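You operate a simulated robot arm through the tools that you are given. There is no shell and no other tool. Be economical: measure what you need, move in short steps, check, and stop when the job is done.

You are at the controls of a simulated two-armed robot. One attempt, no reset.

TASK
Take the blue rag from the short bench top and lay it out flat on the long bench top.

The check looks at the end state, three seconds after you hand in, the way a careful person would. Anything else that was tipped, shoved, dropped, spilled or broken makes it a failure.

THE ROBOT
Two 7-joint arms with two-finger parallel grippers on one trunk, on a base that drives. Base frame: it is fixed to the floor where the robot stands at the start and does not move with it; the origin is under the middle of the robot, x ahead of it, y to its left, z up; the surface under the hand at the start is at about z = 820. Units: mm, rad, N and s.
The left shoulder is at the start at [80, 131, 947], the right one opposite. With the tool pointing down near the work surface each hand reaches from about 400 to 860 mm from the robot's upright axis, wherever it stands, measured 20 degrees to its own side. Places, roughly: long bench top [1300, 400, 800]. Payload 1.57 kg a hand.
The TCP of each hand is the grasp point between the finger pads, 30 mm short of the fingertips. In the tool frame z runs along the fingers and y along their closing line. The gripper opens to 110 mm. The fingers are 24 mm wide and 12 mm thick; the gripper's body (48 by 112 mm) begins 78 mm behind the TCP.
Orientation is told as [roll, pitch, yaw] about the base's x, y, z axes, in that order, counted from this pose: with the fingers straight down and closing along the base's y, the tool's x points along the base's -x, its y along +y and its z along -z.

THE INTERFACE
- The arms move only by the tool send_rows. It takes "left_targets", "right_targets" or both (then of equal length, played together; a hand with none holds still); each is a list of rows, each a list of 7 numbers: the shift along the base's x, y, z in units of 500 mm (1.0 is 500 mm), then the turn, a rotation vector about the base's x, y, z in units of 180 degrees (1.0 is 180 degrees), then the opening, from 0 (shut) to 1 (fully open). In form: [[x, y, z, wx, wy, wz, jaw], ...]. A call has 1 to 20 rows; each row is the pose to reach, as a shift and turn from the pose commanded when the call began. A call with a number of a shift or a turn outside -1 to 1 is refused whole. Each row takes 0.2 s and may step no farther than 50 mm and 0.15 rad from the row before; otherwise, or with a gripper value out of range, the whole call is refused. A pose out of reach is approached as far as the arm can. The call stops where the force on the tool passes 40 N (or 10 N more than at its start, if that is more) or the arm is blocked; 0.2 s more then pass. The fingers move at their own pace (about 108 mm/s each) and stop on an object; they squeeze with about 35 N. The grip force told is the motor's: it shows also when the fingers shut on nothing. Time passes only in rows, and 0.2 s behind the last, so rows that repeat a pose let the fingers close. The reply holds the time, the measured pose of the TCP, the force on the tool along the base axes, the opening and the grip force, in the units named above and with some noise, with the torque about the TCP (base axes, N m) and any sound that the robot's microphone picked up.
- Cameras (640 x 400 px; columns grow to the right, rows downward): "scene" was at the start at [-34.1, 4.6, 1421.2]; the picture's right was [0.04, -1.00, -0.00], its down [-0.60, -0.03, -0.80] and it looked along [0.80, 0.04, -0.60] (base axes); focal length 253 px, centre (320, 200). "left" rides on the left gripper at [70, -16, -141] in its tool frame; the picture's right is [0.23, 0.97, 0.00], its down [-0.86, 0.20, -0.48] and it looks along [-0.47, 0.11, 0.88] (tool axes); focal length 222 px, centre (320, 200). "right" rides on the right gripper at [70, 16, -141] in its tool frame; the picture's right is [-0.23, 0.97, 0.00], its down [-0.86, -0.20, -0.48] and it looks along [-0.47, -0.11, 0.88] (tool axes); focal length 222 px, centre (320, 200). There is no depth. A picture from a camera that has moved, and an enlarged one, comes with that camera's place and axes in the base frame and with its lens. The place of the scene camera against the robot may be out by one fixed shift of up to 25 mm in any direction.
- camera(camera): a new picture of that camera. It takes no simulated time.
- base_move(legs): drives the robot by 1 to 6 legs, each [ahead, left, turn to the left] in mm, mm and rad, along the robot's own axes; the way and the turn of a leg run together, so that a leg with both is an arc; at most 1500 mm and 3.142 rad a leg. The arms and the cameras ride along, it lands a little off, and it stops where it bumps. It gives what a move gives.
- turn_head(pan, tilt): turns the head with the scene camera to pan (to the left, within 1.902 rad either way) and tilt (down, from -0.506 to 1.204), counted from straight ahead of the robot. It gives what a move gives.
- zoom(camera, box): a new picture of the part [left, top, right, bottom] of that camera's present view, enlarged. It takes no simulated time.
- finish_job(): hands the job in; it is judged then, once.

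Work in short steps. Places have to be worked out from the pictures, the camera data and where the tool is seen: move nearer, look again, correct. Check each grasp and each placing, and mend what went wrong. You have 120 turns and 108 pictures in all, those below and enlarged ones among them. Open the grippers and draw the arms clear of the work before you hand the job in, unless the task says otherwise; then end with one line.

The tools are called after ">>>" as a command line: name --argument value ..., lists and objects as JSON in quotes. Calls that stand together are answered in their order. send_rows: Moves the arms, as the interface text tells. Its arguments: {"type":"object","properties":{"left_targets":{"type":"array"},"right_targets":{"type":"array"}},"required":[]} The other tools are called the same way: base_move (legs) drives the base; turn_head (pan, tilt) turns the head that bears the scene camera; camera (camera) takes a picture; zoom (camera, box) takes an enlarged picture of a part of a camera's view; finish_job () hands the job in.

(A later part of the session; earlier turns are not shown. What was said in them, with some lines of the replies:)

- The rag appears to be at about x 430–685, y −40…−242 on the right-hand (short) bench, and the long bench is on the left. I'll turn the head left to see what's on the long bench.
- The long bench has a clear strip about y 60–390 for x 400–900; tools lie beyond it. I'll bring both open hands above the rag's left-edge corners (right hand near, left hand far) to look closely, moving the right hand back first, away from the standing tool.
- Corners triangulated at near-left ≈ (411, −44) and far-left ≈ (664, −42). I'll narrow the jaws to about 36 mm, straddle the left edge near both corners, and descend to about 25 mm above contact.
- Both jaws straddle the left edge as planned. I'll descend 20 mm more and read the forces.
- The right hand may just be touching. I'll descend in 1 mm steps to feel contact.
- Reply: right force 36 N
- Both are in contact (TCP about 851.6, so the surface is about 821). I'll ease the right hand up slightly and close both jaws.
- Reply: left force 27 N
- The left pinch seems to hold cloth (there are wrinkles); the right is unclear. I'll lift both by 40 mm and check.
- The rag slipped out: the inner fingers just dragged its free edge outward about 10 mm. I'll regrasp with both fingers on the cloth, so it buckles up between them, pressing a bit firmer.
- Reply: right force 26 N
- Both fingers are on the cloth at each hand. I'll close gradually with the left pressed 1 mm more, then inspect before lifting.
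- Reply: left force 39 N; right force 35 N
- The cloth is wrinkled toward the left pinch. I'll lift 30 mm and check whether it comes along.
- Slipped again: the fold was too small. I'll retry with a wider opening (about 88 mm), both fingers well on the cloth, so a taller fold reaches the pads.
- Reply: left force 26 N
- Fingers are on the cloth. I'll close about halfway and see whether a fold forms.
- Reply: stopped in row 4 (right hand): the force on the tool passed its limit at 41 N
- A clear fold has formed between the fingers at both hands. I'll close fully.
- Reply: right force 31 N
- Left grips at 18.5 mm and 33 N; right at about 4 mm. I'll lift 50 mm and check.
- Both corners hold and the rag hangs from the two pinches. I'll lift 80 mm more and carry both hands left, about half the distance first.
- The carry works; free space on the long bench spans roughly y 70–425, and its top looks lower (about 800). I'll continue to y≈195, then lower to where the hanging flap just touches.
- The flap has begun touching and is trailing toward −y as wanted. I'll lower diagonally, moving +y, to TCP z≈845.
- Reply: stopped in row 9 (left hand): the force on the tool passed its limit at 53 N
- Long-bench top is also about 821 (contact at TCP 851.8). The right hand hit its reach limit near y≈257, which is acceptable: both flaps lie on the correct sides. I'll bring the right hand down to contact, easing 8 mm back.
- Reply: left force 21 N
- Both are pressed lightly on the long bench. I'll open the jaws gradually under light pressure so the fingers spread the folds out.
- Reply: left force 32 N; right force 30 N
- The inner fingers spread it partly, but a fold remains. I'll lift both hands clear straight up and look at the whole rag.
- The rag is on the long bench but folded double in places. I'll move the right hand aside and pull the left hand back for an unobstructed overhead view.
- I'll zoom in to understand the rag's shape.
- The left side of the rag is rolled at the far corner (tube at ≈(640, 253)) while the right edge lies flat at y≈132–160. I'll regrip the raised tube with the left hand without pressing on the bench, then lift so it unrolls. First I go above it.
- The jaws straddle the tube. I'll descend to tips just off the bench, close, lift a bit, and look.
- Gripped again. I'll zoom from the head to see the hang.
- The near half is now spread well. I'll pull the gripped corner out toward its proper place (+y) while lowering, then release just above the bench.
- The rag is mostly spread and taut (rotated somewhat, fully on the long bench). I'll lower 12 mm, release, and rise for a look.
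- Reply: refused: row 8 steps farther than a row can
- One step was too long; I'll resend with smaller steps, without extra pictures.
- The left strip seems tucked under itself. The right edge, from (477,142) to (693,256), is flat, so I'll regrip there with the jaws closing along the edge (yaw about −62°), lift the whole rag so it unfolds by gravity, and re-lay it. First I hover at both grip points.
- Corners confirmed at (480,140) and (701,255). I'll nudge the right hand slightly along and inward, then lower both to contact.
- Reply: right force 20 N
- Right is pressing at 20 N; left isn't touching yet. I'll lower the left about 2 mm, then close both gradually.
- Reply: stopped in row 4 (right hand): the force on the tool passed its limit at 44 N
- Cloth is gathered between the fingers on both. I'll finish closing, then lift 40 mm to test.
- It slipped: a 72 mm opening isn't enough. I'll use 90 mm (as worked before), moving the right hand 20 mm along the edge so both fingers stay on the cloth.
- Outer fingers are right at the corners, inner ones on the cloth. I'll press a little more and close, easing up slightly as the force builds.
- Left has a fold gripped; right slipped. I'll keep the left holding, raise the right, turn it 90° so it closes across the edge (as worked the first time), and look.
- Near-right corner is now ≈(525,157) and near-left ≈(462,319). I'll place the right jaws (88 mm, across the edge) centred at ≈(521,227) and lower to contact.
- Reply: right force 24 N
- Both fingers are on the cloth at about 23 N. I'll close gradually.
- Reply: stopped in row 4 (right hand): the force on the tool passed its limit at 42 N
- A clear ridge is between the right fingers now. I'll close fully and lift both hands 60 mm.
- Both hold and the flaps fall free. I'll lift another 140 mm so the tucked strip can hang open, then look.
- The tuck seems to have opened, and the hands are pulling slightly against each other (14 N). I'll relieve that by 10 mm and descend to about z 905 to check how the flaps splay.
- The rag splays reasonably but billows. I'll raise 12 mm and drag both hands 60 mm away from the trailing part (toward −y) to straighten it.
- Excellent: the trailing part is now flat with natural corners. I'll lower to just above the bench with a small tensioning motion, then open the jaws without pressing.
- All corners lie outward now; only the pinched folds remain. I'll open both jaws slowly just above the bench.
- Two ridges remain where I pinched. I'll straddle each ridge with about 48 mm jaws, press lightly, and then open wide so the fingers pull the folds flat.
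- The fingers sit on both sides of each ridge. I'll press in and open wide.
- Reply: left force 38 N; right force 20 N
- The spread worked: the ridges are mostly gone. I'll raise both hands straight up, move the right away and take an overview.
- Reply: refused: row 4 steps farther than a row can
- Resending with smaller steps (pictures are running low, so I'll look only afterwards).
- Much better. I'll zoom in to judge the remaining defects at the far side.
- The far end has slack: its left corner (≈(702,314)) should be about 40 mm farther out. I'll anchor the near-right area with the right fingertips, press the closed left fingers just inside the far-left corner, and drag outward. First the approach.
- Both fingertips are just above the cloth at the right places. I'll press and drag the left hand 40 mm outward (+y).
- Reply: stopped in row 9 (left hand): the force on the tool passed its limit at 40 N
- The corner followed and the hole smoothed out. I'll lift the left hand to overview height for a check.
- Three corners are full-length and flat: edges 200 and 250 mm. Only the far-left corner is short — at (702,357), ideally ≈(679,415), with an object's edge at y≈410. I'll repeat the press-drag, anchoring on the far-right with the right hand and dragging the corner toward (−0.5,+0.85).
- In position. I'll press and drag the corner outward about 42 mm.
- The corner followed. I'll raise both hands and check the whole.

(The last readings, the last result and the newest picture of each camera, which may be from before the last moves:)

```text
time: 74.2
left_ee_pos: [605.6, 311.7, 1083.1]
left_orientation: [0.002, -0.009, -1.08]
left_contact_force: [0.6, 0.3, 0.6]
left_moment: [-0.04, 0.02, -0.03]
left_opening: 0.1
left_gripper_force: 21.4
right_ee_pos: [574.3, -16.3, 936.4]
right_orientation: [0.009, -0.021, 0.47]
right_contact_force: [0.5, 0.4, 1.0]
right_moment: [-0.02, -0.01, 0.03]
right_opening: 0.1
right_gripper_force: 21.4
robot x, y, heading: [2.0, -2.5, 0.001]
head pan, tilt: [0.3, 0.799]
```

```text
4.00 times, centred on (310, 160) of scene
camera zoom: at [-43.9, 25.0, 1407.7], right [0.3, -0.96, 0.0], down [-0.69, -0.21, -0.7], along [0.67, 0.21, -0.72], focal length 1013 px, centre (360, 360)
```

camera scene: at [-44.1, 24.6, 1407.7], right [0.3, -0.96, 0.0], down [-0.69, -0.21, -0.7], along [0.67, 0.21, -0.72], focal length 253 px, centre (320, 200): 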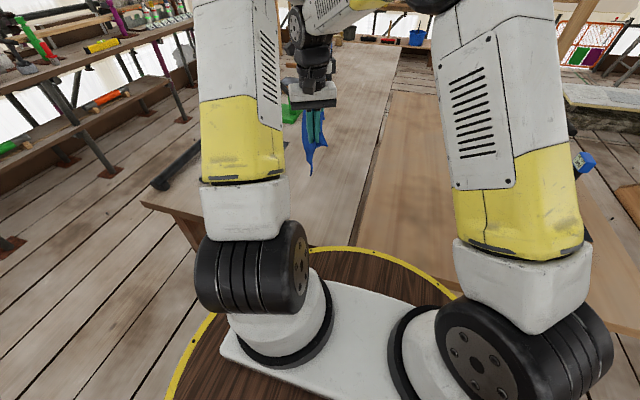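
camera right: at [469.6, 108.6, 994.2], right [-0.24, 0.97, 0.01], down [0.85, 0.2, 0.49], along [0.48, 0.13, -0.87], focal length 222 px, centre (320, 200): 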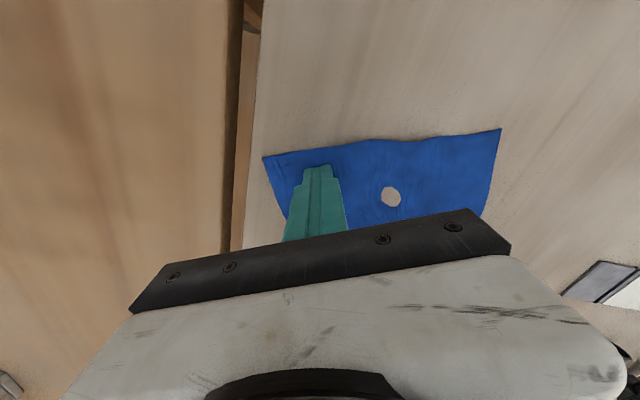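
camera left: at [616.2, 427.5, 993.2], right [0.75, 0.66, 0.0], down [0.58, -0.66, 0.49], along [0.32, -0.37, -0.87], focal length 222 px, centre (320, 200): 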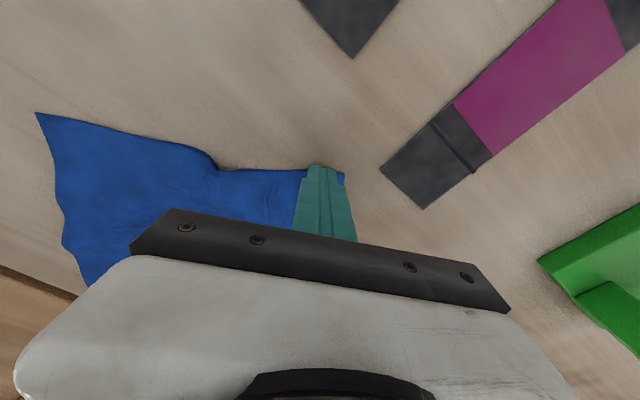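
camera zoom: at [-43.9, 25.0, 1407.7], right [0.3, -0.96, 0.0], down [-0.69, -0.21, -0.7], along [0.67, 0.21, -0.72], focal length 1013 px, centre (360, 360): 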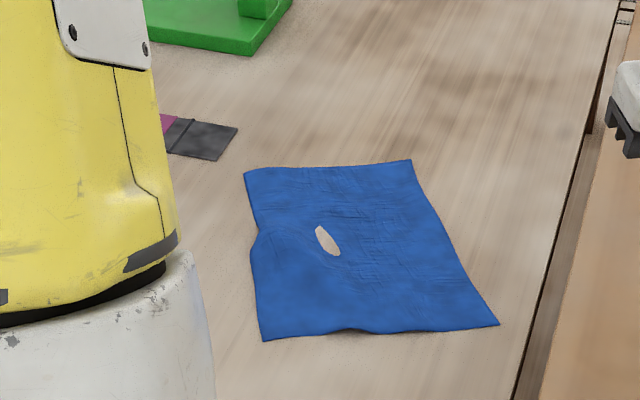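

Nearly perfect: four sharp corners. Only about 20 mm slack along the left edge makes a small bulge mid-edge, so I'll press inside the near-left corner and drag it 20 mm along the edge, away from the bulge.

>>> send_rows --left_targets '[[-0.04, -0.01, -0.06, 0, 0, 0, 0], [-0.08, -0.02, -0.12, 0, 0, 0, 0], [-0.12, -0.03, -0.18, 0, 0, 0, 0], [-0.16, -0.04, -0.24, 0, 0, 0, 0], [-0.195, -0.053, -0.3, 0, 0, 0, 0], [-0.195, -0.053, -0.36, 0, 0, 0, 0], [-0.195, -0.053, -0.42, 0, 0, 0, 0], [-0.195, -0.053, -0.45, 0, 0, 0, 0], [-0.195, -0.053, -0.458, 0, 0, 0, 0], [-0.195, -0.053, -0.462, 0, 0, 0, 0], [-0.204, -0.057, -0.463, 0, 0, 0, 0], [-0.213, -0.061, -0.463, 0, 0, 0, 0], [-0.222, -0.066, -0.463, 0, 0, 0, 0], [-0.231, -0.071, -0.463, 0, 0, 0, 0], [-0.235, -0.073, -0.463, 0, 0, 0, 0]]'

>>> camera --camera "left"

```text
time: 77.4
left_ee_pos: [487.7, 274.5, 852.3]
left_orientation: [0.003, -0.007, -1.079]
left_contact_force: [1.9, 0.9, 4.9]
left_moment: [0.0, -0.04, 0.02]
left_opening: 0.1
left_gripper_force: 20.9
right_ee_pos: [573.5, -16.3, 935.8]
right_orientation: [0.008, -0.021, 0.47]
right_contact_force: [-0.4, -0.3, -0.5]
right_moment: [0.0, -0.02, 0.01]
right_opening: 0.2
right_gripper_force: 20.9
robot x, y, heading: [0.8, -0.7, 0.003]
head pan, tilt: [0.3, 0.799]
```

```text
6 pictures are left
camera left: at [439.1, 330.2, 992.1], right [0.75, 0.66, 0.0], down [0.58, -0.66, 0.49], along [0.32, -0.37, -0.87], focal length 222 px, centre (320, 200)
```

left: 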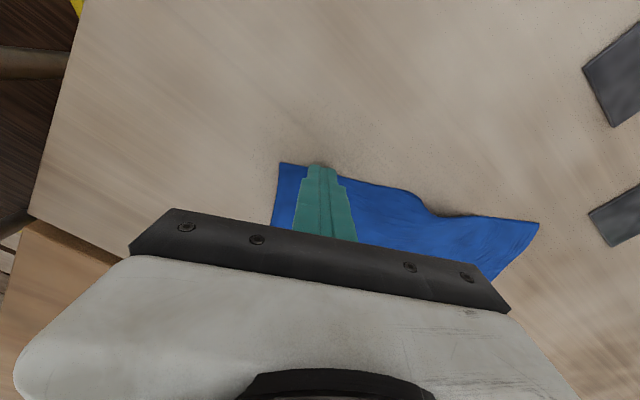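

I'll raise the left hand clear and check the result.

>>> send_rows --left_targets '[[0, 0, 0.03, 0, 0, 0, 0.3], [0, 0, 0.1, 0, 0, 0, 0.6], [0, 0, 0.18, 0, 0, 0, 0.6], [0, 0.0, 0.26, 0, 0, 0, 0.6], [0.05, 0.03, 0.33, 0, 0, 0, 0.6], [0.11, 0.06, 0.38, 0, 0, 0, 0.6], [0.17, 0.08, 0.42, 0, 0, 0, 0.6], [0.22, 0.08, 0.46, 0, 0, 0, 0.6]]'

>>> zoom --camera "left" --box '[180, 40, 440, 215]'

```text
time: 79.2
left_ee_pos: [596.1, 316.9, 1083.4]
left_orientation: [0.001, -0.009, -1.082]
left_contact_force: [-0.5, 0.2, -0.4]
left_moment: [-0.01, -0.01, 0.01]
left_opening: 66.1
left_gripper_force: 0.2
right_ee_pos: [573.2, -15.6, 935.8]
right_orientation: [0.009, -0.021, 0.471]
right_contact_force: [0.7, 0.2, 0.0]
right_moment: [0.01, -0.01, 0.0]
right_opening: 0.0
right_gripper_force: 21.2
robot x, y, heading: [-1.2, -2.0, -0.003]
head pan, tilt: [0.3, 0.799]
```

```text
2.29 times, centred on (310, 128) of left
camera zoom: at [548.5, 370.9, 1224.2], right [0.75, 0.66, 0.0], down [0.58, -0.66, 0.49], along [0.32, -0.37, -0.87], focal length 508 px, centre (343, 366)
```

zoom: 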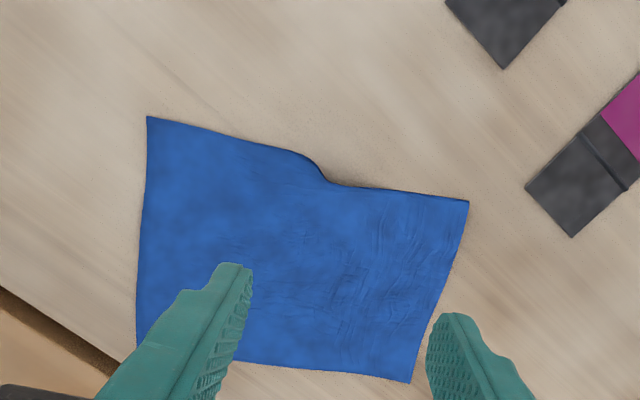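

The rag is flat with all corners out. I'll open the right gripper, draw both arms clear, and take a final look.

>>> send_rows --left_targets '[[-0.05, 0.04, 0, 0, 0, 0, 0.8], [-0.11, 0.08, 0, 0, 0, 0, 0.8], [-0.17, 0.12, 0, 0, 0, 0, 0.8], [-0.22, 0.17, 0, 0, 0, 0, 0.8], [-0.25, 0.22, 0, 0, 0, 0, 0.8]]' --right_targets '[[-0.04, -0.02, 0.04, 0, 0, 0, 0.5], [-0.1, -0.05, 0.06, 0, 0, 0, 0.8], [-0.16, -0.1, 0.08, 0, 0, 0, 0.8], [-0.2, -0.16, 0.08, 0, 0, 0, 0.8], [-0.22, -0.22, 0.08, 0, 0, 0, 0.8]]'

>>> camera --camera "scene"

>>> zoom --camera "scene" --box '[230, 110, 390, 210]'

```text
time: 80.4
left_ee_pos: [471.4, 425.8, 1081.9]
left_orientation: [0.001, -0.009, -1.082]
left_contact_force: [0.6, -0.2, 0.3]
left_moment: [-0.02, 0.04, -0.01]
left_opening: 87.9
left_gripper_force: 0.1
right_ee_pos: [464.5, -126.6, 975.9]
right_orientation: [0.01, -0.019, 0.469]
right_contact_force: [-0.6, -0.2, 0.5]
right_moment: [0.03, 0.05, -0.01]
right_opening: 87.9
right_gripper_force: 0.0
robot x, y, heading: [1.2, 0.9, -0.001]
head pan, tilt: [0.3, 0.799]
```

```text
4 pictures are left
camera scene: at [-43.9, 24.6, 1407.7], right [0.3, -0.96, 0.0], down [-0.69, -0.21, -0.7], along [0.67, 0.21, -0.72], focal length 253 px, centre (320, 200)
```

scene: 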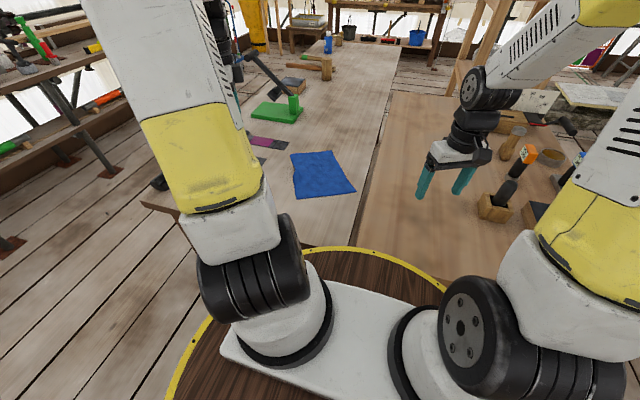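

```text
4.00 times, centred on (310, 160) of scene
camera zoom: at [-43.9, 24.6, 1407.7], right [0.3, -0.96, 0.0], down [-0.69, -0.21, -0.7], along [0.67, 0.21, -0.72], focal length 1013 px, centre (360, 360)
```

zoom: 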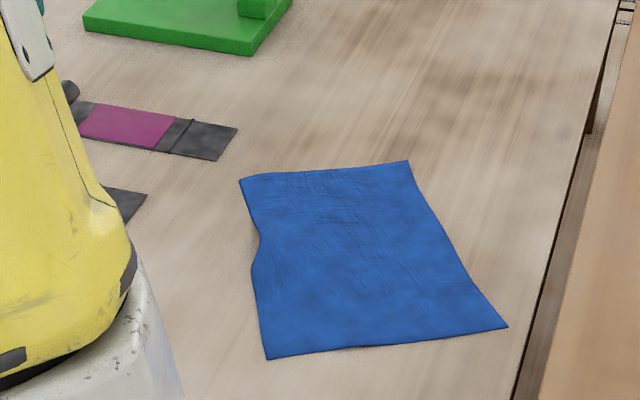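

The rag lies flat on the long bench, nothing else appears disturbed, and both arms are clear with the grippers open. I'm handing in.

>>> finish_job

```text
The job is handed in.
```

The blue rag is lying flat on the long bench top with all four corners spread, apart from a slight inward wave midway along its left edge. Nothing else appears disturbed in the last pictures.
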